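You operate a simulated robot arm through the tools that you are given. There is no shell and no other tool.

You are at the controls of a simulated robot arm. One attempt, no reset.

TASK
Tip the leftover soup from both wide bowls into the food pail.
Fine: pail lid back on; brown bowl back in its spot, purple bowl stacked in it.
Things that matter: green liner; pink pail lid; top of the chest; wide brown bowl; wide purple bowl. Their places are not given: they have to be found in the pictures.

It is judged by the outcome, as a careful person would: the job done as asked, and still so three seconds after it is handed in. It fails if anything else is knocked over, pushed out of place, dropped, spilled or broken. Lids that push on must go on centred and level and be pressed home; caps that screw on are set level and turned clockwise until they are tight.

THE ROBOT
A 6-joint arm with a two-finger parallel gripper, fixed in place. Base frame: the origin is on the floor under the middle of its stand, x ahead of it, y to its left, z up; the work surface is at about z = 0.8. Lengths are in m, angles in degrees, forces in N, time in s.
With the tool pointing down near the work surface it reaches from about 0.32 to 0.7 m from the base axis. Its first joint turns from -166.0 to 166.0 degrees. Payload 4.1 kg.
The tool frame sits at the grasp point between the pads (the TCP): z along the fingers, y along the line on which they close. The tips reach 0.023 m beyond it. Largest opening 0.094 m; finger width 0.038, thickness 0.01; the body of the gripper, 0.054 by 0.096 m, starts 0.039 m behind the TCP.
Orientation is told as [roll, pitch, yaw] about the base's x, y, z axes, in that order, counted from this pose: with the fingers straight down and closing along the base's y, the tool's x points along the base's -x, its y along +y and its z along -z.

THE INTERFACE
- The arm moves only by the tool send_rows. Its argument "rows" is a list of rows, each a list of 2 entries, a list of its own where there are three numbers: the shift along the base's x, y, z in units of 30 mm (1.0 is 30 mm), then the turn, a rotation vector about the base's x, y, z in units of 6 degrees (1.0 is 6 degrees). In form: [[[dx, dy, dz], [rx, ry, rz]], ...]. A call has 1 to 20 rows; each row shifts and turns the commanded pose from where the row before left it. "fingers" is the gripper command, from -1 (shut) to 1 (fully open), values between in proportion, set as the call begins (left out, the last holds). A call with a number of a shift or a turn outside -1 to 1 is refused whole. Rows are played at 5 a second. More than 0.05 m and 8.6 degrees between two rows, or a gripper value outside its range, and nothing of the call is played. Where a pose cannot be reached the arm comes as near as it can. A force on the tool above 90 N (or 10 N above the force at the start of the call, whichever is more), or a blocked arm, ends the call early, and 0.2 s more pass. The fingers move at their own pace (about 0.045 m/s each) and stop on an object; they squeeze with about 40 N. The grip force told is the motor's: it shows also when the fingers shut on nothing. Time passes only in rows, and 0.2 s behind the last, so rows that do not move let the fingers close. The reply holds the time, the measured pose of the TCP, the force on the tool along the base axes, the opening and the grip force, in the units named above and with some noise, with the torque about the TCP (base axes, N m) and any sound that the robot's microphone picked up, and new pictures: "views" is both (left out), scene, wrist or none.
- Cameras (640 x 400 px; columns grow to the right, rows downward): "scene" is fixed at [0.2173, -0.4978, 1.5982]; the picture's right is [0.81, 0.59, 0.00], its down [0.58, -0.79, -0.20] and it looks along [-0.12, 0.16, -0.98] (base axes); focal length 263 px, centre (320, 200). "wrist" rides on the gripper at [0.086, 0.016, -0.075] in the tool frame; the picture's right is [-0.18, 0.98, 0.00], its down [-0.58, -0.11, -0.81] and it looks along [-0.79, -0.15, 0.59] (tool axes); focal length 243 px, centre (320, 200).
- lift_body(by): slides the trunk up (or, below 0, down) by that many m; the arm rides with it, the base frame stays. It gives what a move gives, with no picture.
- measure_at(camera, pixels): for up to 12 pixels [column, row] of the newest picture of that camera ("zoom" is the newest enlarged one), the place [x, y, z] in the base frame of the surface seen there, good to about 0.002 m. No time passes.
- inspect(camera, box): a new picture of the part [left, top, right, bottom] of that camera's present view, enlarged. No time passes.
- hand_in(): hands the job in; it is judged then, once.

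Leave the gripper open and the arm clear of the work at the hand-in unless told otherwise.

The tools are called after "Emit:" as a command line: name --argument value ..., lists and objects as JSON in quotes. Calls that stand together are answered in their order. send_rows: Moves the arm, as the interface text tells. Its arguments: {"type":"object","properties":{"rows":{"type":"array","items":{"type":"array"}},"fingers":{"type":"number"},"views":{"type":"string","enum":["both","scene","wrist","none"]}},"required":["rows"]} The other tools are called the same way: lift_body (by) moves the trunk up or down; measure_at (camera, pixels) gives the place of the surface under pixels of a picture; inspect (camera, box) takes an enlarged picture of a part of a camera's view; hand_in () hands the job in.

At the start:

```text
clock: 0.0
eef_pos: [0.0495, -0.3601, 1.2382]
orientation: [0.0, 0.1, 0.0]
ft_force: [-0.2, -0.9, -0.8]
ft_torque: [0.0, 0.03, -0.05]
finger_gap: 0.0941
grasp_force: 0.1
trunk travel left (down, up): [-0.525, 0.065]
```

scene: 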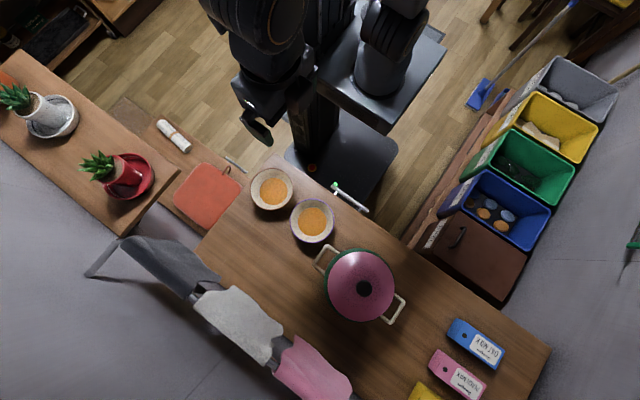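
wrist: 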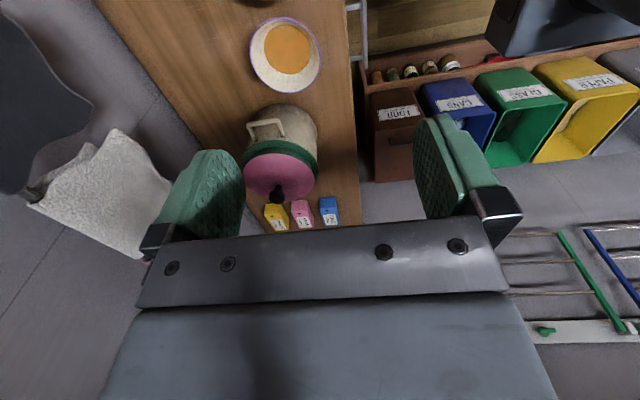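

I see two soup bowls (about scene px 271,189 and 312,221) and a pot-like pail with a pink lid and a green rim (360,285). I'll zoom in on these first.

Emit:
inspect --camera "scene" --box '[230, 150, 430, 340]'

Emit:
inspect --camera "wrist" --box '[200, 0, 460, 240]'

Emit:
measure_at --camera "scene" --pixels '[[271, 189], [312, 221], [363, 288], [345, 270], [330, 255], [395, 308], [280, 260], [252, 178], [292, 190], [295, 230], [333, 215], [450, 320]]'

```text
2.11 times, centred on (330, 245) of scene
```

zoom: 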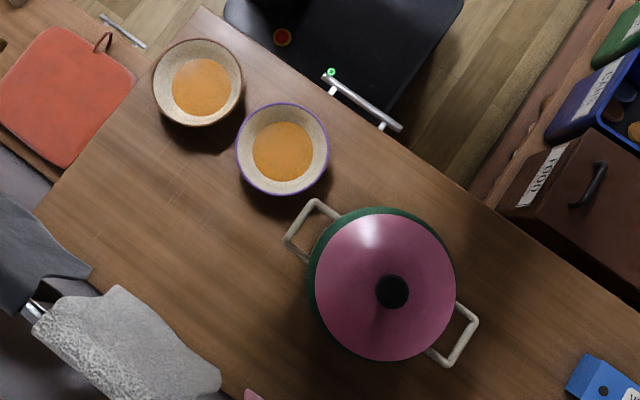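

```text
1.67 times, centred on (330, 120) of wrist
```

zoom: 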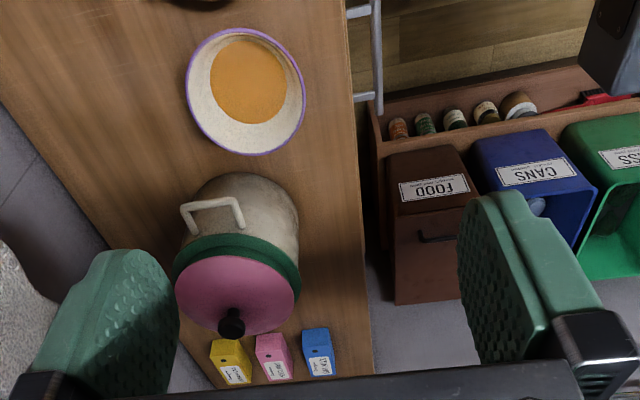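

```text
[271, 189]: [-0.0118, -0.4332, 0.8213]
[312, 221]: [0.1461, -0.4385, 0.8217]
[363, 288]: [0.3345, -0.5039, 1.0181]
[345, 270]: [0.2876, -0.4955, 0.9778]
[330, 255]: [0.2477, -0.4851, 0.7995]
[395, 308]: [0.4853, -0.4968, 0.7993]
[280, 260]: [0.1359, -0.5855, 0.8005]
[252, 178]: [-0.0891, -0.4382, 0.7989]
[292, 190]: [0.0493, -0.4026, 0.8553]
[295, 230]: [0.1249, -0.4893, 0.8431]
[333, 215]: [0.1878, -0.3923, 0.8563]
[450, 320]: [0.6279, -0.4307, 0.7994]
```

The zoom shows the FOOD bin on the floor, but the pail with the pink lid and green liner is the one on the chest. Next I'll zoom tightly on the pail and measure its knob, lid edge and rim.

Emit:
inspect --camera "scene" --box '[310, 235, 415, 335]'

```text
4.00 times, centred on (362, 285) of scene
```

zoom: 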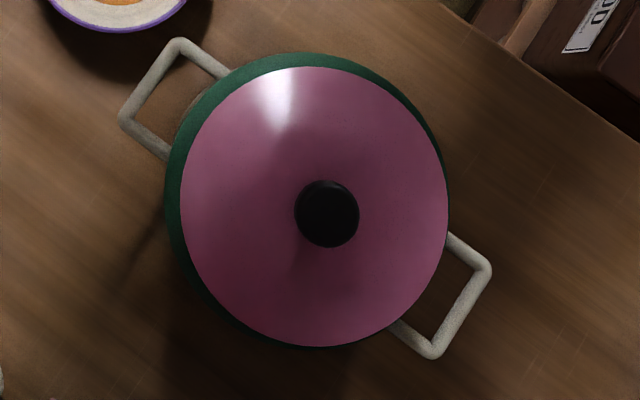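

Now I'll measure the knob, lid, liner and handles in this zoom.

Emit:
measure_at --camera "zoom" --pixels '[[327, 205], [327, 185], [327, 240], [300, 213], [353, 213], [310, 72], [185, 200], [443, 200], [315, 342], [280, 220], [174, 190], [310, 58]]'

Emit:
measure_at --camera "zoom" --pixels '[[180, 43], [125, 118], [488, 268], [433, 352], [460, 310], [150, 80], [210, 65], [150, 140], [380, 90], [225, 100], [220, 320], [420, 300]]'

```text
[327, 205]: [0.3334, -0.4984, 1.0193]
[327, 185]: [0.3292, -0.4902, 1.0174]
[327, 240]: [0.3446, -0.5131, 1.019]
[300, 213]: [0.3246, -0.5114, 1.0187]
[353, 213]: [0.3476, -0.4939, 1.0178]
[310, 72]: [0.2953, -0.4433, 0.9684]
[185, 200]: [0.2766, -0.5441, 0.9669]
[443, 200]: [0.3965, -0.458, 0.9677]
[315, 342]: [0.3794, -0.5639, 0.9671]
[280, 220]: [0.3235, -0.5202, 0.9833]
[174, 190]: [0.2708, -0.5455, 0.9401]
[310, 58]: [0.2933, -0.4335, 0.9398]
```

```text
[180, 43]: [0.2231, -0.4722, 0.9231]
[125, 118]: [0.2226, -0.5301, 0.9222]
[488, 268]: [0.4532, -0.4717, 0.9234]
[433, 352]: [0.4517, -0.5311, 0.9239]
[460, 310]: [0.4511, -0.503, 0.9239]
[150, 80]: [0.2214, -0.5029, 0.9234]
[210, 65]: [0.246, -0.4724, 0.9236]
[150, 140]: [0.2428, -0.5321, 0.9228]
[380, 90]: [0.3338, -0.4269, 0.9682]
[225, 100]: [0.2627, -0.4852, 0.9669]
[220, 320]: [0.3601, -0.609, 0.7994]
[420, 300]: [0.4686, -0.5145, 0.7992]
```

The pail is centred near (0.337, -0.502), with its lid edge at z≈0.968 and the knob top at 1.019. Now I'll zoom in on the purple bowl for its profile.

Emit:
inspect --camera "scene" --box '[282, 192, 342, 250]'

```text
6.90 times, centred on (312, 221) of scene
```

zoom: 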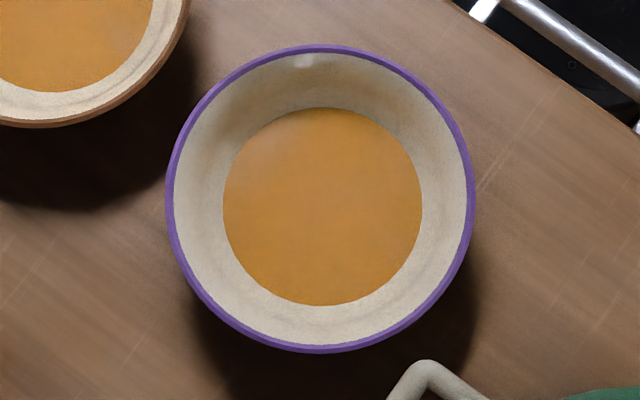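

Measuring the purple bowl's rim all round, plus its wall and soup.

Emit:
measure_at --camera "zoom" --pixels '[[320, 48], [168, 200], [471, 200], [320, 349], [212, 93], [428, 93], [428, 307], [212, 307], [322, 205], [440, 200], [200, 200], [320, 325]]'

Emit:
measure_at --camera "zoom" --pixels '[[320, 60], [320, 75], [320, 90], [320, 104], [320, 115], [180, 200], [210, 200], [220, 200], [228, 200], [304, 60], [460, 200], [425, 200]]'

```text
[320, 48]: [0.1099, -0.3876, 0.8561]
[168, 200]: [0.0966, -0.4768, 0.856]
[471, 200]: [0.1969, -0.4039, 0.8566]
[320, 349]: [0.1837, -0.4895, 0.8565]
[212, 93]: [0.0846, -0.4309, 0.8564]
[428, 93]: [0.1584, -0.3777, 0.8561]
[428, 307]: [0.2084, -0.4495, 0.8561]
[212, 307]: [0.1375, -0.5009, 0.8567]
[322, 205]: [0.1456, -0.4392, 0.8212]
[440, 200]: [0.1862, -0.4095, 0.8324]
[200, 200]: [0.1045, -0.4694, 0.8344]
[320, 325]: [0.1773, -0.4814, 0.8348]
```

```text
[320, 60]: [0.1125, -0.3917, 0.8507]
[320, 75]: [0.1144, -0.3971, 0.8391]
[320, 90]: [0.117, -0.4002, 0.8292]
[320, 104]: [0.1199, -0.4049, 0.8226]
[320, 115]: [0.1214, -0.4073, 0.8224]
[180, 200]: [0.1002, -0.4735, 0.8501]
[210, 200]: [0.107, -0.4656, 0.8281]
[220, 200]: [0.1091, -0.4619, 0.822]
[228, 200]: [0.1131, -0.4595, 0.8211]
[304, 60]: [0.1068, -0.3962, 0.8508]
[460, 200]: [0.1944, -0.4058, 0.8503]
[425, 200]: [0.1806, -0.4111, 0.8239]
```

The purple bowl is centred near (0.147, -0.440) with a rim radius of about 0.062, rim z 0.8565, and a wall leaning out about 27°. Next I'll look at the brown bowl.

Emit:
inspect --camera "scene" --box '[241, 160, 301, 218]'

Emit:
measure_at --camera "scene" --pixels '[[262, 162], [235, 200], [205, 240], [215, 270], [260, 300], [300, 335], [250, 250], [400, 240], [480, 290], [540, 345], [400, 340], [350, 370]]'

```text
6.90 times, centred on (271, 189) of scene
```

zoom: 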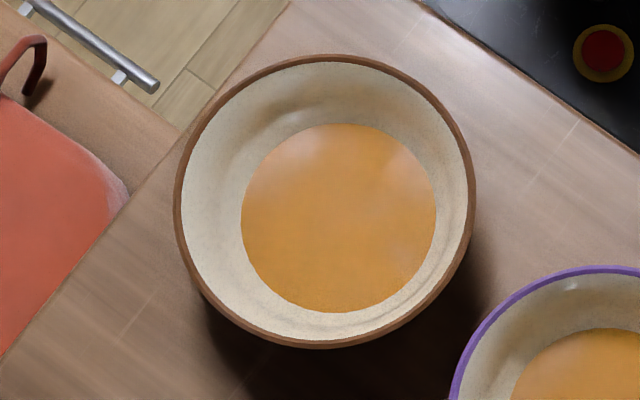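

```text
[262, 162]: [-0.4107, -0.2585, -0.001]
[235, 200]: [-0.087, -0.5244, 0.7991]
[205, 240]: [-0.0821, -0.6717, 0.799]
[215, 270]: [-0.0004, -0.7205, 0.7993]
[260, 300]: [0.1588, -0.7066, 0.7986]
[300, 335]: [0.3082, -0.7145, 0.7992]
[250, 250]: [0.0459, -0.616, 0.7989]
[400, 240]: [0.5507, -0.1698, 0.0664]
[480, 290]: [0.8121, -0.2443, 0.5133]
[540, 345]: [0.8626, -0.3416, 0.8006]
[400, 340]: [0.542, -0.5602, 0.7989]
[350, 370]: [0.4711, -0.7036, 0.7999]
```

Measuring the brown bowl's rim, wall and soup.

Emit:
measure_at --camera "zoom" --pixels '[[325, 58], [177, 205], [472, 205], [325, 345], [222, 97], [428, 97], [428, 308], [222, 308], [340, 215], [325, 75], [325, 95], [325, 115]]'

Emit:
measure_at --camera "zoom" --pixels '[[195, 205], [220, 205], [238, 205], [460, 205], [445, 205], [325, 330], [200, 300], [60, 350], [150, 180], [620, 170], [290, 20], [560, 110]]'

Emit:
measure_at --camera "scene" --pixels '[[420, 250], [440, 270], [400, 245], [360, 216], [330, 190], [460, 285], [480, 345], [460, 370], [500, 330], [440, 300], [470, 300], [200, 195]]'

```text
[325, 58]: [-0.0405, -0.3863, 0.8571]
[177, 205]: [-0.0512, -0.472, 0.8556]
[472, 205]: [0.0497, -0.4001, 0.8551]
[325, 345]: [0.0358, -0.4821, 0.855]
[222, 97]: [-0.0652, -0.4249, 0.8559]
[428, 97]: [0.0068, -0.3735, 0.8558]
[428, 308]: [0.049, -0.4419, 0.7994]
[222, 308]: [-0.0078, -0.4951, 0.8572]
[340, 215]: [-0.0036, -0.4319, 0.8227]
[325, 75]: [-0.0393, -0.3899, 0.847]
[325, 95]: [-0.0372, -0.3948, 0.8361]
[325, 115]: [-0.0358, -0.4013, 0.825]
```

```text
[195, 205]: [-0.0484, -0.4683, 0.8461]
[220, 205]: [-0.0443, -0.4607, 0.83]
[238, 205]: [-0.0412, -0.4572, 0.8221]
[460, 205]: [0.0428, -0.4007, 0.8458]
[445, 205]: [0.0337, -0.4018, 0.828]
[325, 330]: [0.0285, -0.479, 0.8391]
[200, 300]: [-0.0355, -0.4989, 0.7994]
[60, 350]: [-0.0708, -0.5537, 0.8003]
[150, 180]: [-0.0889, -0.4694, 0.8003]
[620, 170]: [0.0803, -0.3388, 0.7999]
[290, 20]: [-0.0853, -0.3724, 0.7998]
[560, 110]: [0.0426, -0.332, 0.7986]
```

```text
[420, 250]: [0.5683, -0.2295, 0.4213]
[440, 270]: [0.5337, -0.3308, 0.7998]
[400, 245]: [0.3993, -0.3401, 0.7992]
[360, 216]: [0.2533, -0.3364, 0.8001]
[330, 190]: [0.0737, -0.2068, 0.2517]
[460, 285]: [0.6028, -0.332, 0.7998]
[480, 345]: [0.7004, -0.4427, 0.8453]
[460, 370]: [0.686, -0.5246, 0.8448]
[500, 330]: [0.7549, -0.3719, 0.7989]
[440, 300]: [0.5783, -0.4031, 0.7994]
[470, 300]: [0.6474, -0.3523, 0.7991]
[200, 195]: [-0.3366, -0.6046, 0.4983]
```

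The brown bowl is the same size, centred near (-0.001, -0.435). The chest top spans roughly x -0.09 to 0.88 and y -0.33 to -0.73. First I'll take the lid off, so I'm moving the open gripper above the knob at (0.337, -0.502), staying high.

Emit:
send_rows --rows '[[[0.958, -0.473, -0.4], [0, 0, 0]], [[0.958, -0.473, -0.4], [0, 0, 0]], [[0.958, -0.473, -0.4], [0, 0, 0]], [[0.958, -0.473, -0.4], [0, 0, 0]], [[0.958, -0.473, -0.4], [0, 0, 0]], [[0.958, -0.473, -0.4], [0, 0, 0]], [[0.958, -0.473, -0.4], [0, 0, 0]], [[0.958, -0.473, -0.4], [0, 0, 0]], [[0.958, -0.473, -0.4], [0, 0, 0]], [[0.958, -0.473, -0.4], [0, 0, 0]], [[0, 0, 0], [0, 0, 0]]]' --fingers 0.3

```text
clock: 2.4
eef_pos: [0.3377, -0.5038, 1.1196]
orientation: [0.0, 0.1, 0.0]
ft_force: [0.0, -0.7, -0.3]
ft_torque: [-0.01, 0.01, 0.0]
finger_gap: 0.061
grasp_force: 0.1
trunk travel left (down, up): [-0.525, 0.065]
```

scene: 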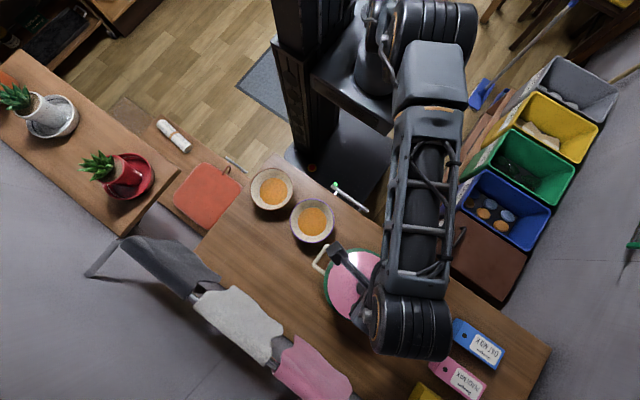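
wrist: 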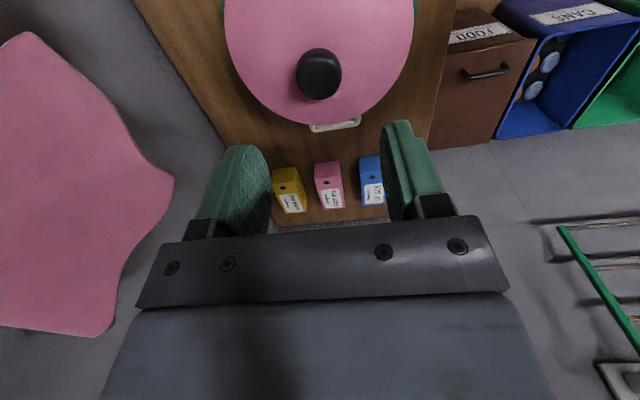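

The gripper is centred above the knob. I'll lower until the fingers straddle it (TCP z≈1.013), without closing.

Emit:
send_rows --rows '[[[-0.01, 0.02, -0.75], [0, 0, 0]], [[-0.01, 0.02, -0.75], [0, 0, 0]], [[0, 0.01, -0.75], [0, 0, 0]], [[0, 0, -0.65], [0, 0, 0]], [[0, 0, -0.35], [0, 0, 0]], [[0, 0, -0.25], [0, 0, 0]], [[0, 0, 0], [0, 0, 0]]]' --fingers 0.3

```text
clock: 4.0
eef_pos: [0.3367, -0.4998, 1.013]
orientation: [0.0, 0.0, 0.0]
ft_force: [0.9, 0.3, -0.7]
ft_torque: [-0.01, 0.04, -0.04]
finger_gap: 0.0614
grasp_force: 0.1
trunk travel left (down, up): [-0.525, 0.065]
```

scene: 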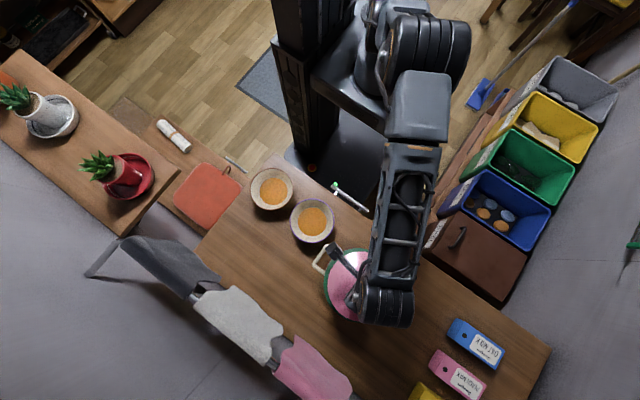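
wrist: 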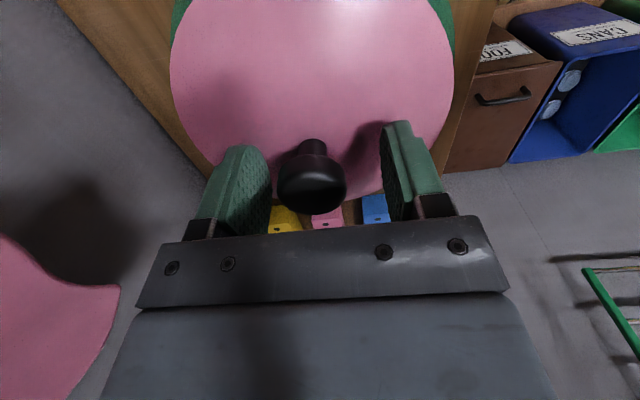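

The mushroom-shaped knob is between the fingers. I'll nudge 2 mm in -y to centre, then close on it.

Emit:
send_rows --rows '[[[0.0, -0.07, 0], [0, 0, 0]], [[0, 0, 0], [0, 0, 0]]]' --fingers 0.3 --views "none"

Emit:
send_rows --rows '[[[0, 0, 0], [0, 0, 0]], [[0, 0, 0], [0, 0, 0]], [[0, 0, 0], [0, 0, 0]], [[0, 0, 0], [0, 0, 0]], [[0, 0, 0], [0, 0, 0]]]' --fingers -1 --views "wrist"

```text
clock: 4.6
eef_pos: [0.3366, -0.5034, 1.0123]
orientation: [0.1, 0.0, -0.1]
ft_force: [0.6, -0.3, 0.0]
ft_torque: [0.0, -0.03, 0.03]
finger_gap: 0.0612
grasp_force: 0.0
trunk travel left (down, up): [-0.525, 0.065]
```

```text
clock: 5.8
eef_pos: [0.3363, -0.5035, 1.0129]
orientation: [-0.1, -0.2, 0.1]
ft_force: [0.7, -6.6, 4.1]
ft_torque: [-0.26, -0.11, -0.04]
finger_gap: 0.0317
grasp_force: 39.4
trunk travel left (down, up): [-0.525, 0.065]
```

wrist: 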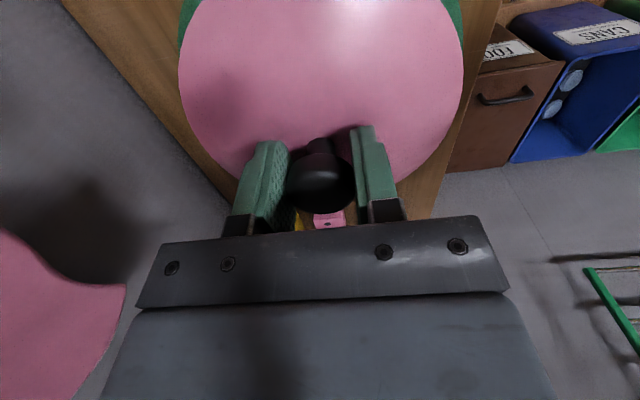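

The knob is gripped (gap 31.7 mm, 39 N). I'll relieve the small sideways force and lift slowly, watching the force and listening for the lid to come loose.

Emit:
send_rows --rows '[[[0, 0.03, 0.1], [0, 0, 0]], [[0, 0, 0.1], [0, 0, 0]], [[0, 0, 0.1], [0, 0, 0]], [[0, 0, 0.1], [0, 0, 0]], [[0, 0, 0.1], [0, 0, 0]], [[0, 0, 0], [0, 0, 0]]]' --views "wrist"

```text
clock: 7.2
eef_pos: [0.3353, -0.5013, 1.0285]
orientation: [-0.1, 0.0, 0.1]
ft_force: [0.2, -0.1, 0.1]
ft_torque: [0.0, 0.0, -0.01]
finger_gap: 0.0319
grasp_force: 39.9
trunk travel left (down, up): [-0.525, 0.065]
```

wrist: 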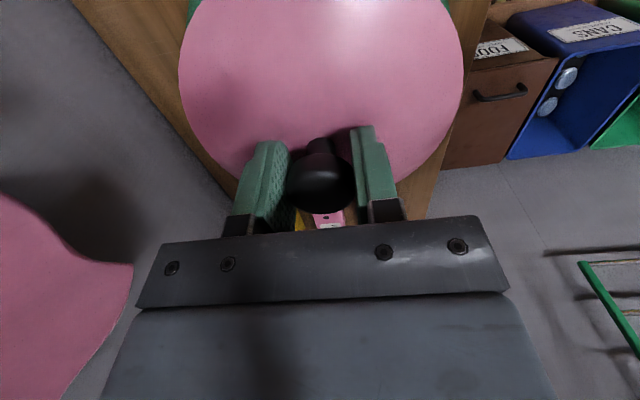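

It came up with no resistance. I'll lift further and look from the scene camera to check that the pail stayed and the lid is up.

Emit:
send_rows --rows '[[[0, 0, 0.6], [0, 0, 0]], [[0, 0, 0.8], [0, 0, 0]], [[0, 0, 0.8], [0, 0, 0]], [[0, 0, 0.8], [0, 0, 0]], [[0, 0, 0], [0, 0, 0]]]'

Emit:
inspect --camera "scene" --box '[290, 210, 450, 340]'

```text
clock: 8.4
eef_pos: [0.3362, -0.5029, 1.1183]
orientation: [0.0, -0.1, 0.0]
ft_force: [0.5, -0.2, -1.0]
ft_torque: [-0.04, 0.0, 0.06]
finger_gap: 0.0317
grasp_force: 39.5
trunk travel left (down, up): [-0.525, 0.065]
```

scene: 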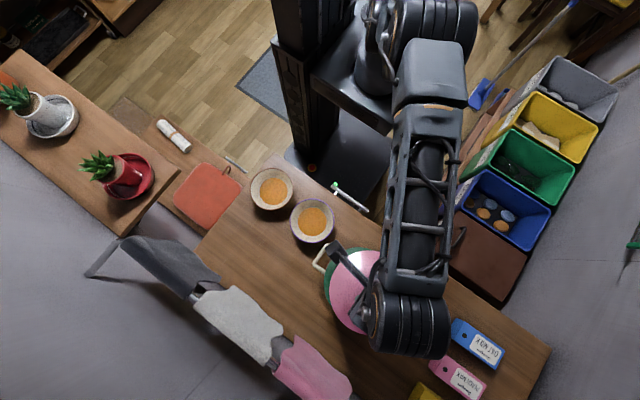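
wrist: 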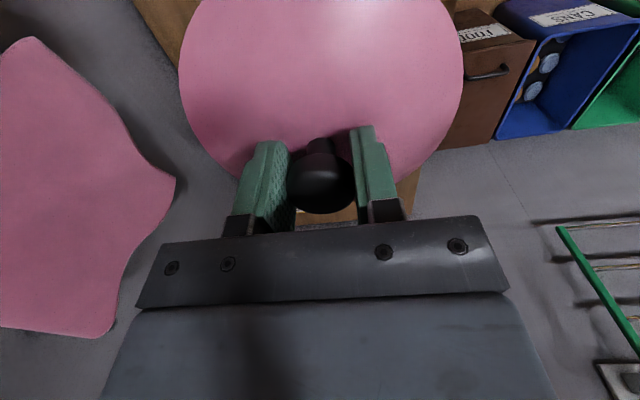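

```text
3.08 times, centred on (370, 275) of scene
```

zoom: 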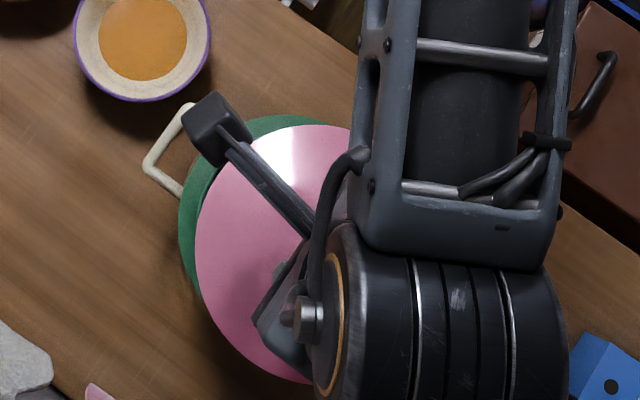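

The lid is up (it now looks larger and shifted over the pail) and the pail stayed put. I'll carry the lid to clear chest top beyond the pail, around (0.53, -0.41), keeping it high.

Emit:
send_rows --rows '[[[0.8, 0.385, 0], [0, 0, 0]], [[0.8, 0.385, 0], [0, 0, 0]], [[0.8, 0.385, 0], [0, 0, 0]], [[0.8, 0.385, 0], [0, 0, 0]], [[0.8, 0.385, 0], [0, 0, 0]], [[0.8, 0.385, 0], [0, 0, 0]], [[0.8, 0.385, 0], [0, 0, 0]], [[0.8, 0.385, 0], [0, 0, 0]], [[0, 0, 0], [0, 0, 0]]]'

```text
clock: 10.4
eef_pos: [0.5279, -0.4092, 1.1177]
orientation: [0.1, 0.1, 0.0]
ft_force: [-0.6, 0.5, -0.9]
ft_torque: [0.01, 0.0, 0.0]
finger_gap: 0.0318
grasp_force: 40.3
trunk travel left (down, up): [-0.525, 0.065]
```

scene: 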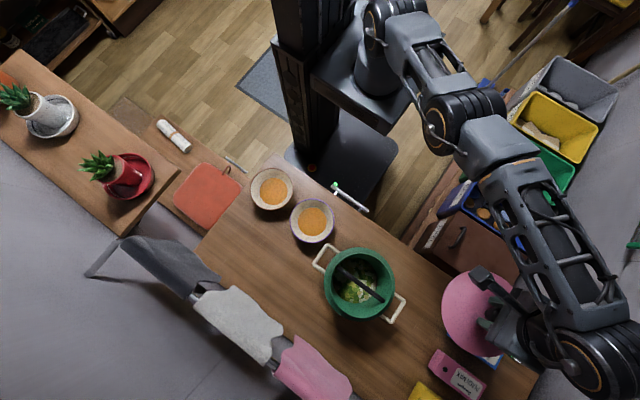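
wrist: 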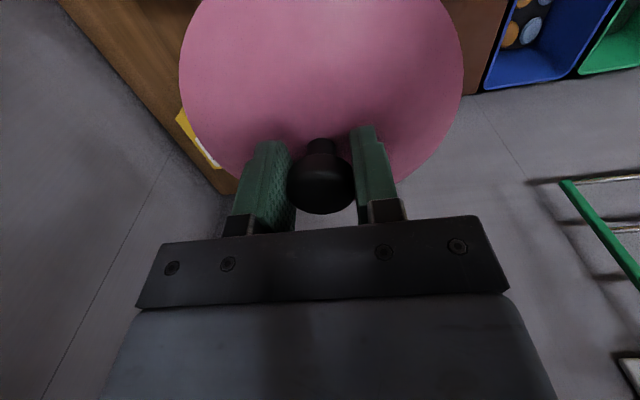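

With the lid off, the pail shows the green liner with food scraps and something dark across the opening. I'll zoom in on it.

Emit:
inspect --camera "scene" --box '[305, 235, 415, 330]'

Emit:
measure_at --camera "scene" --pixels '[[345, 272], [360, 283], [375, 293], [382, 299], [350, 285], [358, 293], [333, 283], [392, 285], [358, 250], [360, 315], [330, 284], [362, 268]]'

```text
4.21 times, centred on (360, 282) of scene
```

zoom: 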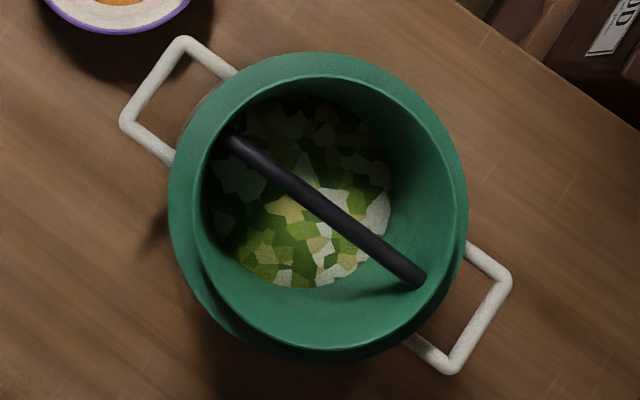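

```text
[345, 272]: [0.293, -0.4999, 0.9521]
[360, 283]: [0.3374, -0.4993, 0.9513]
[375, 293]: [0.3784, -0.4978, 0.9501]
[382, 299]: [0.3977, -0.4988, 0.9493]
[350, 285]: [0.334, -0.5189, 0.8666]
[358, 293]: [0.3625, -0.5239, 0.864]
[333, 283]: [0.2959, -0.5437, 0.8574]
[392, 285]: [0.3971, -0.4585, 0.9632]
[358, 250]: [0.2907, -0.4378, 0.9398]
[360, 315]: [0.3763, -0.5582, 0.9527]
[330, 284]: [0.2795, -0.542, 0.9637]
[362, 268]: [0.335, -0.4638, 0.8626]
```

A dark bar spans the mouth of the liner along x at y≈-0.499, z≈0.95, and it looks like the liner's own lift bar. I'll measure the liner rim exactly.

Emit:
measure_at --camera "zoom" --pixels '[[320, 58], [320, 70], [320, 80], [178, 200], [190, 200], [198, 200], [460, 200], [452, 200], [445, 200], [320, 340], [320, 352], [320, 330]]'

Emit:
measure_at --camera "zoom" --pixels '[[235, 138], [225, 128], [418, 280], [425, 285], [325, 205], [305, 245], [330, 130], [240, 120], [412, 108], [215, 290], [410, 310], [300, 320]]'

```text
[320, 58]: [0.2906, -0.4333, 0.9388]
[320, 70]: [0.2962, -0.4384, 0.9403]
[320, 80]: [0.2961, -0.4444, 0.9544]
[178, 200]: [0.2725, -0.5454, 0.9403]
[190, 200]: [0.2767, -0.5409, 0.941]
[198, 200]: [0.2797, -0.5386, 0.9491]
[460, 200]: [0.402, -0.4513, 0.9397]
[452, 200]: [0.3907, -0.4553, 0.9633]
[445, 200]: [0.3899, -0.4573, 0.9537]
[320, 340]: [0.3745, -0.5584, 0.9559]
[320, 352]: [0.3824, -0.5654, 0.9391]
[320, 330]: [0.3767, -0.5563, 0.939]
```

```text
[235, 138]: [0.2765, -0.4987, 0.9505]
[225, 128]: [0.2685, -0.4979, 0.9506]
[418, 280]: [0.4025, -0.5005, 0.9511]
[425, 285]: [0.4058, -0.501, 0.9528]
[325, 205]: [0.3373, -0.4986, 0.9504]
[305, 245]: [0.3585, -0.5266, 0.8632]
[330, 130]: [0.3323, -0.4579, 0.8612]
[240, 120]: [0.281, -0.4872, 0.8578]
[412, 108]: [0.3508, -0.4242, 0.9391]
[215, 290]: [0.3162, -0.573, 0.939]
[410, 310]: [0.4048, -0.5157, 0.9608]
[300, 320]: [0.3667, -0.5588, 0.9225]
```

The liner collar rises to z≈0.965 with an inner radius of about 0.070, and its flange sits at 0.94. Now I'll lower the lid towards the chest top, quickly at first and then gently.

Emit:
send_rows --rows '[[[0, 0, -0.9], [0, 0, 0]], [[0, 0, -0.9], [0, 0, 0]], [[0, 0, -0.9], [0, 0, 0]], [[0, 0, -0.9], [0, 0, 0]], [[0, 0, -0.9], [0, 0, 0]], [[0, 0, -0.9], [0, 0, 0]], [[0, 0, -0.7], [0, 0, 0]], [[0, 0, -0.4], [0, 0, 0]], [[0, 0, 0], [0, 0, 0]]]'

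```text
clock: 12.4
eef_pos: [0.5278, -0.4093, 0.924]
orientation: [0.1, 0.0, 0.0]
ft_force: [-0.5, -0.5, -0.5]
ft_torque: [-0.01, -0.01, 0.0]
finger_gap: 0.0315
grasp_force: 40.1
trunk travel left (down, up): [-0.525, 0.065]
```

scene: 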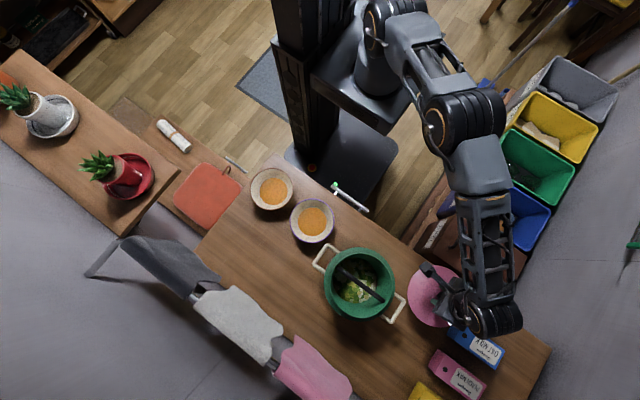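
wrist: 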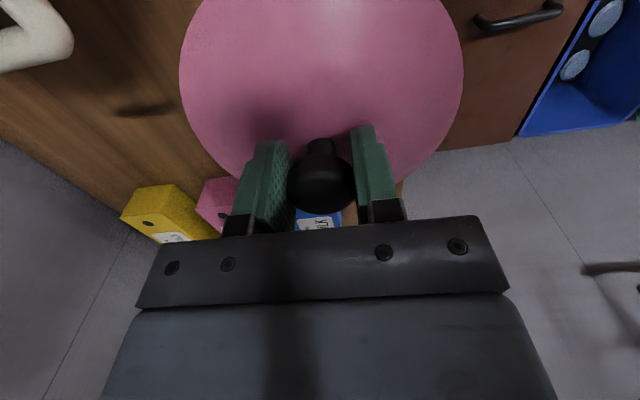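

It's clear of the handle and the blue box. I'll move 8 mm further from the chest's front edge and keep lowering gently, looking for contact.

Emit:
send_rows --rows '[[[0, -0.27, 0], [0, 0, 0]], [[0, 0, -0.3], [0, 0, 0]], [[0, 0, -0.3], [0, 0, 0]], [[0, 0, -0.3], [0, 0, 0]], [[0, 0, -0.2], [0, 0, 0]], [[0, 0, -0.2], [0, 0, 0]], [[0, 0, 0], [0, 0, 0]]]'

```text
clock: 14.0
eef_pos: [0.5266, -0.4179, 0.8842]
orientation: [0.0, 0.0, 0.0]
ft_force: [0.3, -0.6, -0.8]
ft_torque: [0.01, 0.03, 0.01]
finger_gap: 0.0316
grasp_force: 40.6
trunk travel left (down, up): [-0.525, 0.065]
```

scene: 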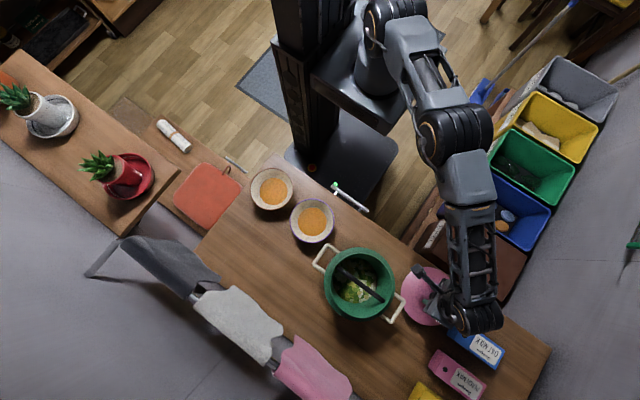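
wrist: 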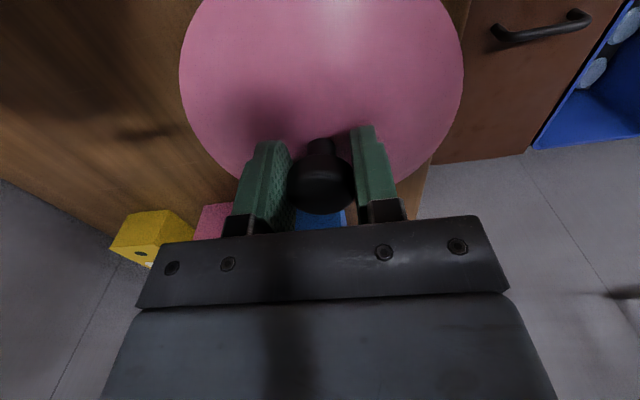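

No contact yet at TCP z 0.884. I'll continue down in 3 mm steps.

Emit:
send_rows --rows '[[[0, 0, -0.13], [0, 0, 0]], [[0, 0, -0.13], [0, 0, 0]], [[0, 0, -0.13], [0, 0, 0]], [[0, 0, -0.13], [0, 0, 0]], [[0, 0, 0], [0, 0, 0]]]' --views "none"

```text
clock: 15.2
eef_pos: [0.5279, -0.417, 0.8689]
orientation: [0.1, -0.1, 0.1]
ft_force: [0.3, -0.4, -1.0]
ft_torque: [-0.01, 0.02, 0.01]
finger_gap: 0.0317
grasp_force: 40.4
trunk travel left (down, up): [-0.525, 0.065]
```

Still free at 0.869, so I'm continuing in small steps.

Emit:
send_rows --rows '[[[0, 0, -0.1], [0, 0, 0]], [[0, 0, -0.1], [0, 0, 0]], [[0, 0, 0], [0, 0, 0]]]' --views "none"

Emit:
send_rows --rows '[[[0, 0, -0.1], [0, 0, 0]], [[0, 0, 0], [0, 0, 0]]]' --views "none"

Emit:
send_rows --rows '[[[0, 0, -0.1], [0, 0, 0]], [[0, 0, 0], [0, 0, 0]]]' --views "wrist"

```text
clock: 16.0
eef_pos: [0.5279, -0.4179, 0.8636]
orientation: [0.0, 0.0, 0.0]
ft_force: [-0.6, 0.1, -0.8]
ft_torque: [-0.01, -0.01, -0.02]
finger_gap: 0.0319
grasp_force: 39.8
trunk travel left (down, up): [-0.525, 0.065]
```

```text
clock: 16.6
eef_pos: [0.5276, -0.417, 0.8607]
orientation: [-0.1, 0.0, 0.0]
ft_force: [0.2, -0.3, -1.2]
ft_torque: [0.0, 0.02, 0.0]
finger_gap: 0.0318
grasp_force: 39.8
trunk travel left (down, up): [-0.525, 0.065]
```

```text
clock: 17.2
eef_pos: [0.5272, -0.4169, 0.8569]
orientation: [-0.1, 0.0, 0.0]
ft_force: [0.0, -0.4, -1.0]
ft_torque: [0.01, -0.02, 0.0]
finger_gap: 0.0316
grasp_force: 40.1
trunk travel left (down, up): [-0.525, 0.065]
```

wrist: 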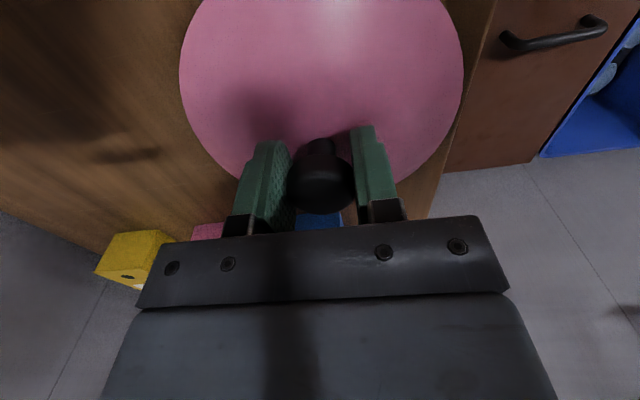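

Contact should be close now. I'll check the lid's edge against the chest's front edge in the wrist picture before the last millimetres.

Emit:
measure_at --camera "wrist" --pixels '[[458, 80], [470, 80], [478, 60], [485, 30], [440, 150], [185, 80], [320, 20], [175, 90], [330, 200], [430, 190], [150, 120], [300, 150]]'

Emit:
send_rows --rows '[[[0, 0, -0.1], [0, 0, 0]], [[0, 0, 0], [0, 0, 0]]]' --views "none"

Emit:
send_rows --rows '[[[0, 0, -0.1], [0, 0, 0]], [[0, 0, 0], [0, 0, 0]]]' --views "none"

```text
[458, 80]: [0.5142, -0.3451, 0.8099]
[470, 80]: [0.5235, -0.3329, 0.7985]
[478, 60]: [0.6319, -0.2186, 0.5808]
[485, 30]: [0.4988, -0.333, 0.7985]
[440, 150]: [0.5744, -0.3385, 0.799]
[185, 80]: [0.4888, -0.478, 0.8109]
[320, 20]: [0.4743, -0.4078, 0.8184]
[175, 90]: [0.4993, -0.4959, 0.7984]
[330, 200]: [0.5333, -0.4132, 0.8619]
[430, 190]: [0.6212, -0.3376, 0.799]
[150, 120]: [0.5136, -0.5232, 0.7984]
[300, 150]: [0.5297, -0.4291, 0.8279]
```

```text
clock: 17.8
eef_pos: [0.5277, -0.4173, 0.8572]
orientation: [-0.2, -0.2, 0.1]
ft_force: [1.3, -1.1, 15.1]
ft_torque: [0.31, 0.6, -0.05]
finger_gap: 0.0315
grasp_force: 40.3
trunk travel left (down, up): [-0.525, 0.065]
```

```text
clock: 18.4
eef_pos: [0.5282, -0.4175, 0.8566]
orientation: [-0.4, -0.4, -0.1]
ft_force: [1.6, -1.6, 34.8]
ft_torque: [0.07, 0.17, 0.0]
finger_gap: 0.0318
grasp_force: 40.4
trunk travel left (down, up): [-0.525, 0.065]
```

The lid touched down (35 N up at z 0.857). I'll relieve the press and then open the fingers.

Emit:
send_rows --rows '[[[0, 0, 0.17], [0, 0, 0]], [[0, 0, 0], [0, 0, 0]]]' --views "none"

Emit:
send_rows --rows '[[[0, 0, 0], [0, 0, 0]], [[0, 0, 0], [0, 0, 0]], [[0, 0, 0], [0, 0, 0]]]' --fingers 0.3 --views "wrist"

```text
clock: 19.0
eef_pos: [0.527, -0.4164, 0.857]
orientation: [0.0, -0.1, 0.0]
ft_force: [4.7, -4.1, 12.6]
ft_torque: [-0.19, -1.03, -0.21]
finger_gap: 0.0316
grasp_force: 39.6
trunk travel left (down, up): [-0.525, 0.065]
```

```text
clock: 19.8
eef_pos: [0.5281, -0.4164, 0.8542]
orientation: [0.0, -0.1, 0.1]
ft_force: [0.1, 0.6, -0.9]
ft_torque: [-0.01, 0.01, 0.0]
finger_gap: 0.0611
grasp_force: 0.0
trunk travel left (down, up): [-0.525, 0.065]
```

wrist: 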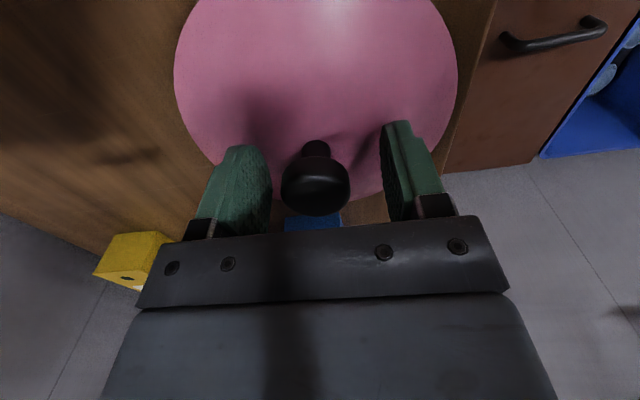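

The lid is resting on the chest top and the fingers are open. I'll rise straight up off the knob.

Emit:
send_rows --rows '[[[0, 0, 0.5], [0, 0, 0]], [[0, 0, 0.9], [0, 0, 0]], [[0, 0, 1], [0, 0, 0]], [[0, 0, 1], [0, 0, 0]], [[0, 0, 1], [0, 0, 0]], [[0, 0, 1], [0, 0, 0]], [[0, 0, 1], [0, 0, 0]], [[0, 0, 1], [0, 0, 0]], [[0, 0, 1], [0, 0, 0]], [[0, 0, 0], [0, 0, 0]]]' --fingers 0.3

```text
clock: 22.0
eef_pos: [0.526, -0.4158, 1.1064]
orientation: [0.1, -0.1, -0.1]
ft_force: [1.2, -0.3, 0.4]
ft_torque: [0.02, 0.0, 0.03]
finger_gap: 0.0612
grasp_force: 0.0
trunk travel left (down, up): [-0.525, 0.065]
```

scene: 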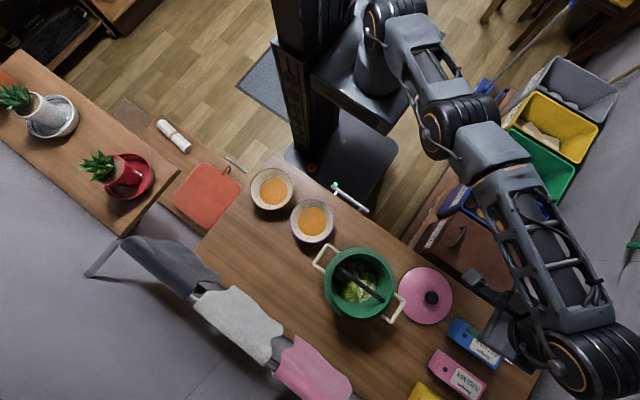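
wrist: 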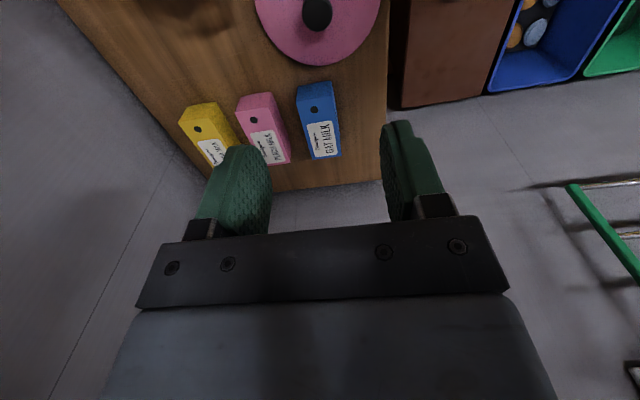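

The lid sits flat at scene (425, 295). Now I'll carry the empty gripper at this height to beyond the brown bowl's far side (about x 0, y -0.57).

Emit:
send_rows --rows '[[[-0.976, -0.285, 0], [0, 0, 0]], [[-0.976, -0.285, 0], [0, 0, 0]], [[-0.976, -0.285, 0], [0, 0, 0]], [[-0.976, -0.285, 0], [0, 0, 0]], [[-0.976, -0.285, 0], [0, 0, 0]], [[-0.976, -0.285, 0], [0, 0, 0]], [[-0.976, -0.285, 0], [0, 0, 0]], [[-0.976, -0.285, 0], [0, 0, 0]], [[-0.976, -0.285, 0], [0, 0, 0]], [[-0.976, -0.285, 0], [0, 0, 0]], [[-0.976, -0.285, 0], [0, 0, 0]], [[-0.976, -0.285, 0], [0, 0, 0]], [[-0.976, -0.285, 0], [0, 0, 0]], [[-0.976, -0.285, 0], [0, 0, 0]], [[-0.976, -0.285, 0], [0, 0, 0]], [[-0.976, -0.285, 0], [0, 0, 0]], [[-0.976, -0.285, 0], [0, 0, 0]], [[-0.976, -0.285, 0], [0, 0, 0]], [[0, 0, 0], [0, 0, 0]]]' --fingers -0.1

```text
clock: 26.0
eef_pos: [-0.0008, -0.5701, 1.1085]
orientation: [0.0, 0.0, 0.0]
ft_force: [0.4, 0.3, -0.7]
ft_torque: [-0.01, 0.03, 0.02]
finger_gap: 0.0421
grasp_force: 0.1
trunk travel left (down, up): [-0.525, 0.065]
```

scene: 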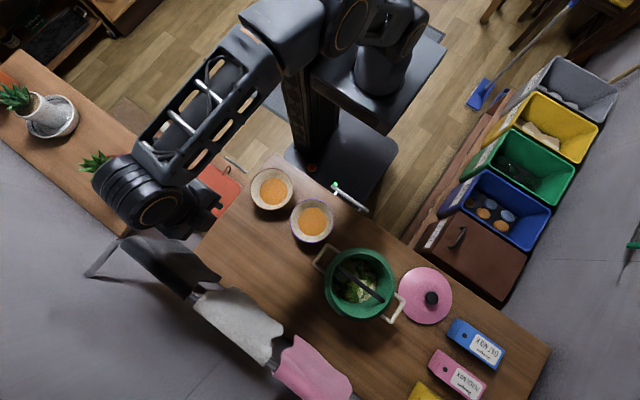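
wrist: 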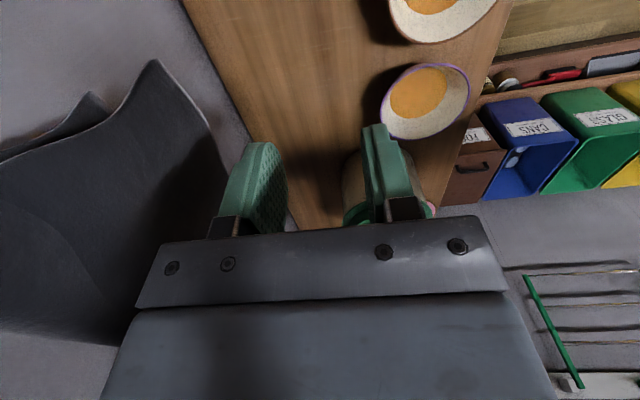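

I'm at (0, -0.57, 1.11). I'll tilt the tool 27° about x so the fingers lie parallel to the brown bowl's far wall, while descending partway along the approach line.

Emit:
send_rows --rows '[[[0, 0.04, -0.68], [0.75, 0, 0]], [[0, 0.04, -0.68], [0.75, 0, 0]], [[0, 0.04, -0.68], [0.75, 0, 0]], [[0, 0.04, -0.68], [0.75, 0, 0]], [[0, 0.04, -0.68], [0.75, 0, 0]], [[0, 0.04, -0.68], [0.75, 0, 0]], [[0, 0, 0], [0, 0, 0]]]' --fingers -0.1

```text
clock: 27.6
eef_pos: [-0.0011, -0.5478, 0.9976]
orientation: [25.8, 0.0, 0.0]
ft_force: [-0.8, -0.2, -0.6]
ft_torque: [-0.03, -0.05, 0.01]
finger_gap: 0.0425
grasp_force: 0.0
trunk travel left (down, up): [-0.525, 0.065]
```

scene: 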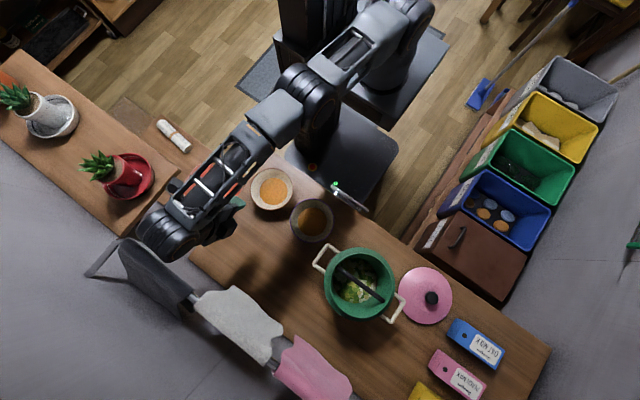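
wrist: 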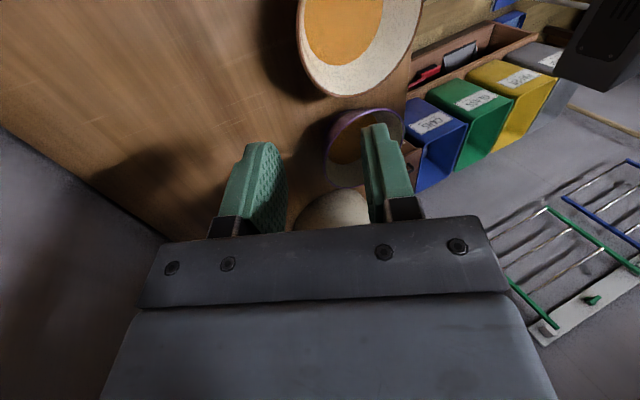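

The pose reads 25.8° and about 15 mm short in y, which is either lag or a reach limit. I'll hold briefly to see.

Emit:
send_rows --rows '[[[0, 0, 0], [0, 0, 0]], [[0, 0, 0], [0, 0, 0]]]' --views "none"

```text
clock: 28.2
eef_pos: [-0.0008, -0.547, 0.9912]
orientation: [26.4, 0.0, 0.1]
ft_force: [1.0, 0.1, -0.6]
ft_torque: [0.02, 0.02, 0.0]
finger_gap: 0.0419
grasp_force: 0.1
trunk travel left (down, up): [-0.525, 0.065]
```

It's settling slowly, so the wrist is at the edge of reach up here. Lower and closer in should be fine, so I'll advance along the approach line to about 6 cm short of the grasp and re-check.

Emit:
send_rows --rows '[[[0, 0.341, -0.668], [0, 0, 0]], [[0, 0.341, -0.668], [0, 0, 0]], [[0, 0.341, -0.668], [0, 0, 0]], [[0, 0.341, -0.668], [0, 0, 0]], [[0, 0, 0], [0, 0, 0]], [[0, 0, 0], [0, 0, 0]]]'

```text
clock: 29.6
eef_pos: [0.0016, -0.5224, 0.9066]
orientation: [27.1, 0.1, 0.0]
ft_force: [-0.2, 0.3, -0.3]
ft_torque: [0.01, -0.05, 0.0]
finger_gap: 0.0425
grasp_force: 0.0
trunk travel left (down, up): [-0.525, 0.065]
```

scene: 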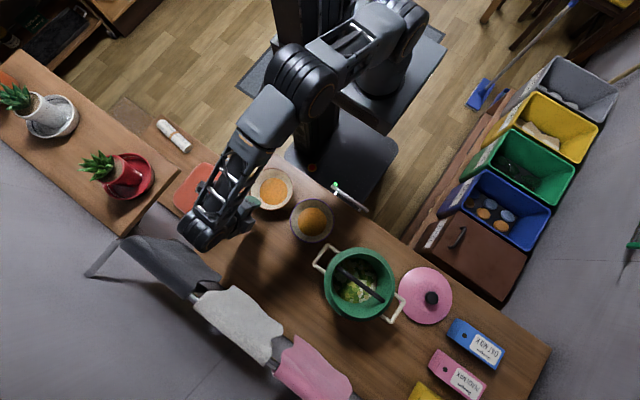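
wrist: 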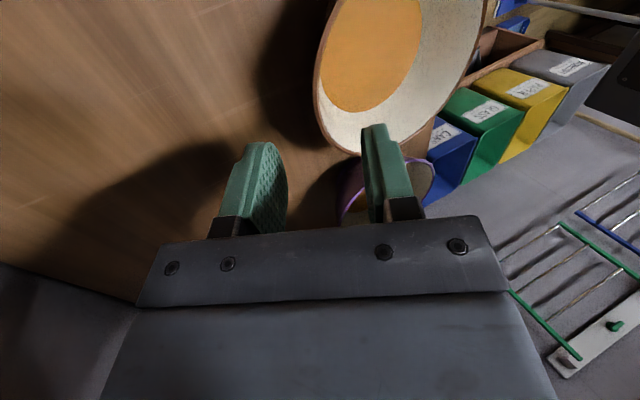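

On target now. The grasp point 6 cm ahead should project to about wrist px (320, 107), and the bowl's far rim is right there. I'll measure the rim to confirm.

Emit:
measure_at --camera "wrist" --pixels '[[317, 85], [320, 100], [322, 110], [326, 125], [334, 137], [345, 150], [316, 70], [325, 100], [330, 110], [345, 130], [365, 155], [320, 50]]'

```text
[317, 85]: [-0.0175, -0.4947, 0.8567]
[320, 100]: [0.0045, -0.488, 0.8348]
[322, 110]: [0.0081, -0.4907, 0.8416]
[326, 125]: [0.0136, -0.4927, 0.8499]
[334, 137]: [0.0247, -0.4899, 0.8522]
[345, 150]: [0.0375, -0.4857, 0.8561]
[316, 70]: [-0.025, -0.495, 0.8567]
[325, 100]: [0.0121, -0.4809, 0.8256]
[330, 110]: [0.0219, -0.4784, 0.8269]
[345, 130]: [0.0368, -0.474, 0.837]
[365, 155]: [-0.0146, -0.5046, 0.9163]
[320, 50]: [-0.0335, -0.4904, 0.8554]
```

The rim top is at r≈0.062–0.064, z 0.857, which matches my plan. I'll advance the last 6 cm so the fingers straddle the wall, keeping them open.

Emit:
send_rows --rows '[[[-0.025, 0.227, -0.446], [0, 0, 0]], [[-0.025, 0.227, -0.446], [0, 0, 0]], [[-0.025, 0.227, -0.446], [0, 0, 0]], [[-0.025, 0.227, -0.446], [0, 0, 0]], [[0, 0, 0], [0, 0, 0]], [[0, 0, 0], [0, 0, 0]]]'

```text
clock: 31.0
eef_pos: [-0.0009, -0.4952, 0.8511]
orientation: [27.0, 0.0, 0.0]
ft_force: [0.5, 1.2, 0.0]
ft_torque: [-0.02, -0.02, 0.02]
finger_gap: 0.0424
grasp_force: 0.0
trunk travel left (down, up): [-0.525, 0.065]
```

scene: 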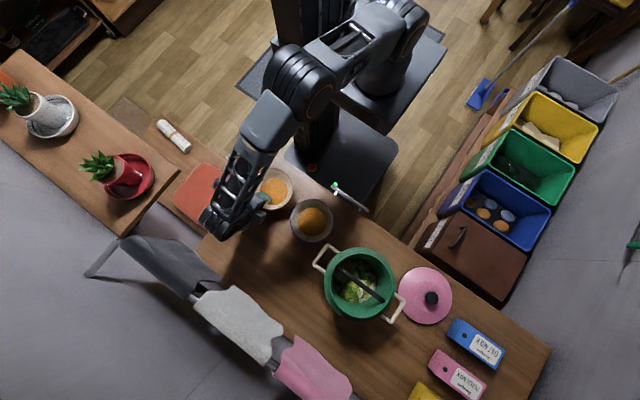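
wrist: 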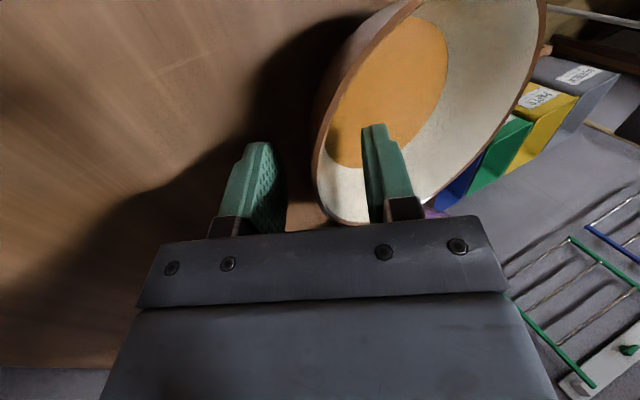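

The bowl's wall (about px 318,180) sits between the two fingers, and the tips stay above the soup. I'll close now.

Emit:
send_rows --rows '[[[0, 0, 0], [0, 0, 0]], [[0, 0, 0], [0, 0, 0]], [[0, 0, 0], [0, 0, 0]], [[0, 0, 0], [0, 0, 0]], [[0, 0, 0], [0, 0, 0]]]' --fingers -1

```text
clock: 32.2
eef_pos: [-0.0022, -0.4946, 0.8517]
orientation: [26.8, -0.1, 0.0]
ft_force: [-1.0, 0.8, 6.6]
ft_torque: [0.07, 0.17, -0.01]
finger_gap: 0.0035
grasp_force: 40.7
trunk travel left (down, up): [-0.525, 0.065]
```

scene: 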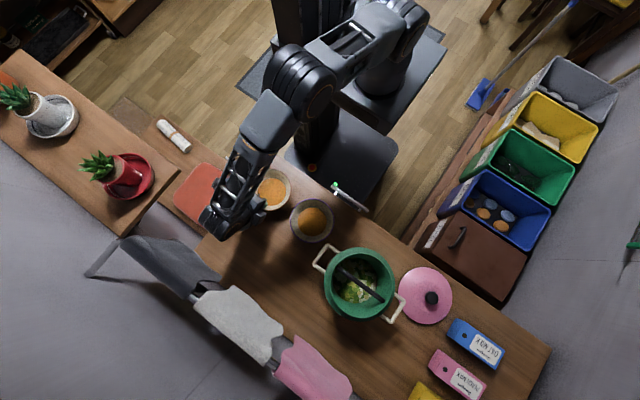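
wrist: 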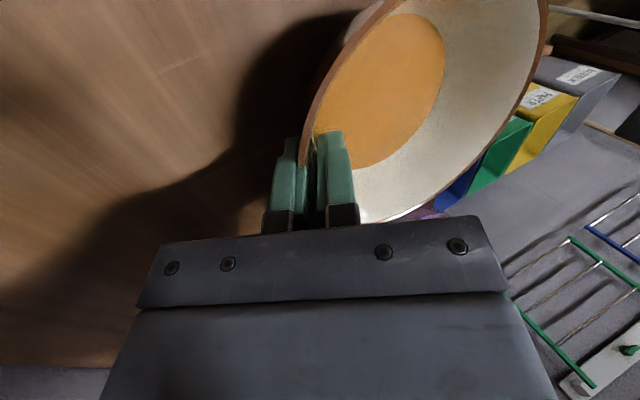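

The grip is firm (wall 3.5 mm, 40 N) at TCP (-0.002, -0.495, 0.852). Before lifting I want the arm's geometry so I can plan a reachable pour, so I'll look at the shoulder and elbow in the scene picture.

Emit:
inspect --camera "scene" --box '[190, 0, 460, 250]'

Emit:
measure_at --camera "scene" --pixels '[[385, 60], [405, 30], [410, 10], [350, 45], [310, 80], [300, 70], [285, 110], [255, 150], [235, 190], [220, 220], [380, 85], [420, 20]]'

```text
1.60 times, centred on (325, 125) of scene
```

zoom: 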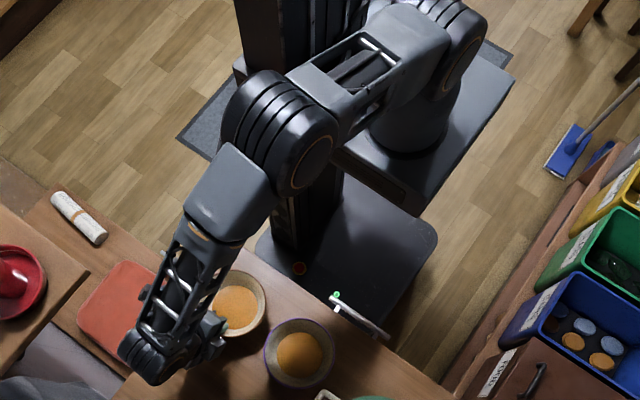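

```text
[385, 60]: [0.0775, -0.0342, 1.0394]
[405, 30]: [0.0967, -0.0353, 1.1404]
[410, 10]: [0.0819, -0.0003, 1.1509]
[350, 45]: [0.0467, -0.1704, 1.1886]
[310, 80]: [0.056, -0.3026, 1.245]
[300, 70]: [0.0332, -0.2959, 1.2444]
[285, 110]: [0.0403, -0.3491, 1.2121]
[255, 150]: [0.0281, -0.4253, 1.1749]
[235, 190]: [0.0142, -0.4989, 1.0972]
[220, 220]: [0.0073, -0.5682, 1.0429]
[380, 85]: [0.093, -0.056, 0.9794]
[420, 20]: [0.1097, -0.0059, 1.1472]
```

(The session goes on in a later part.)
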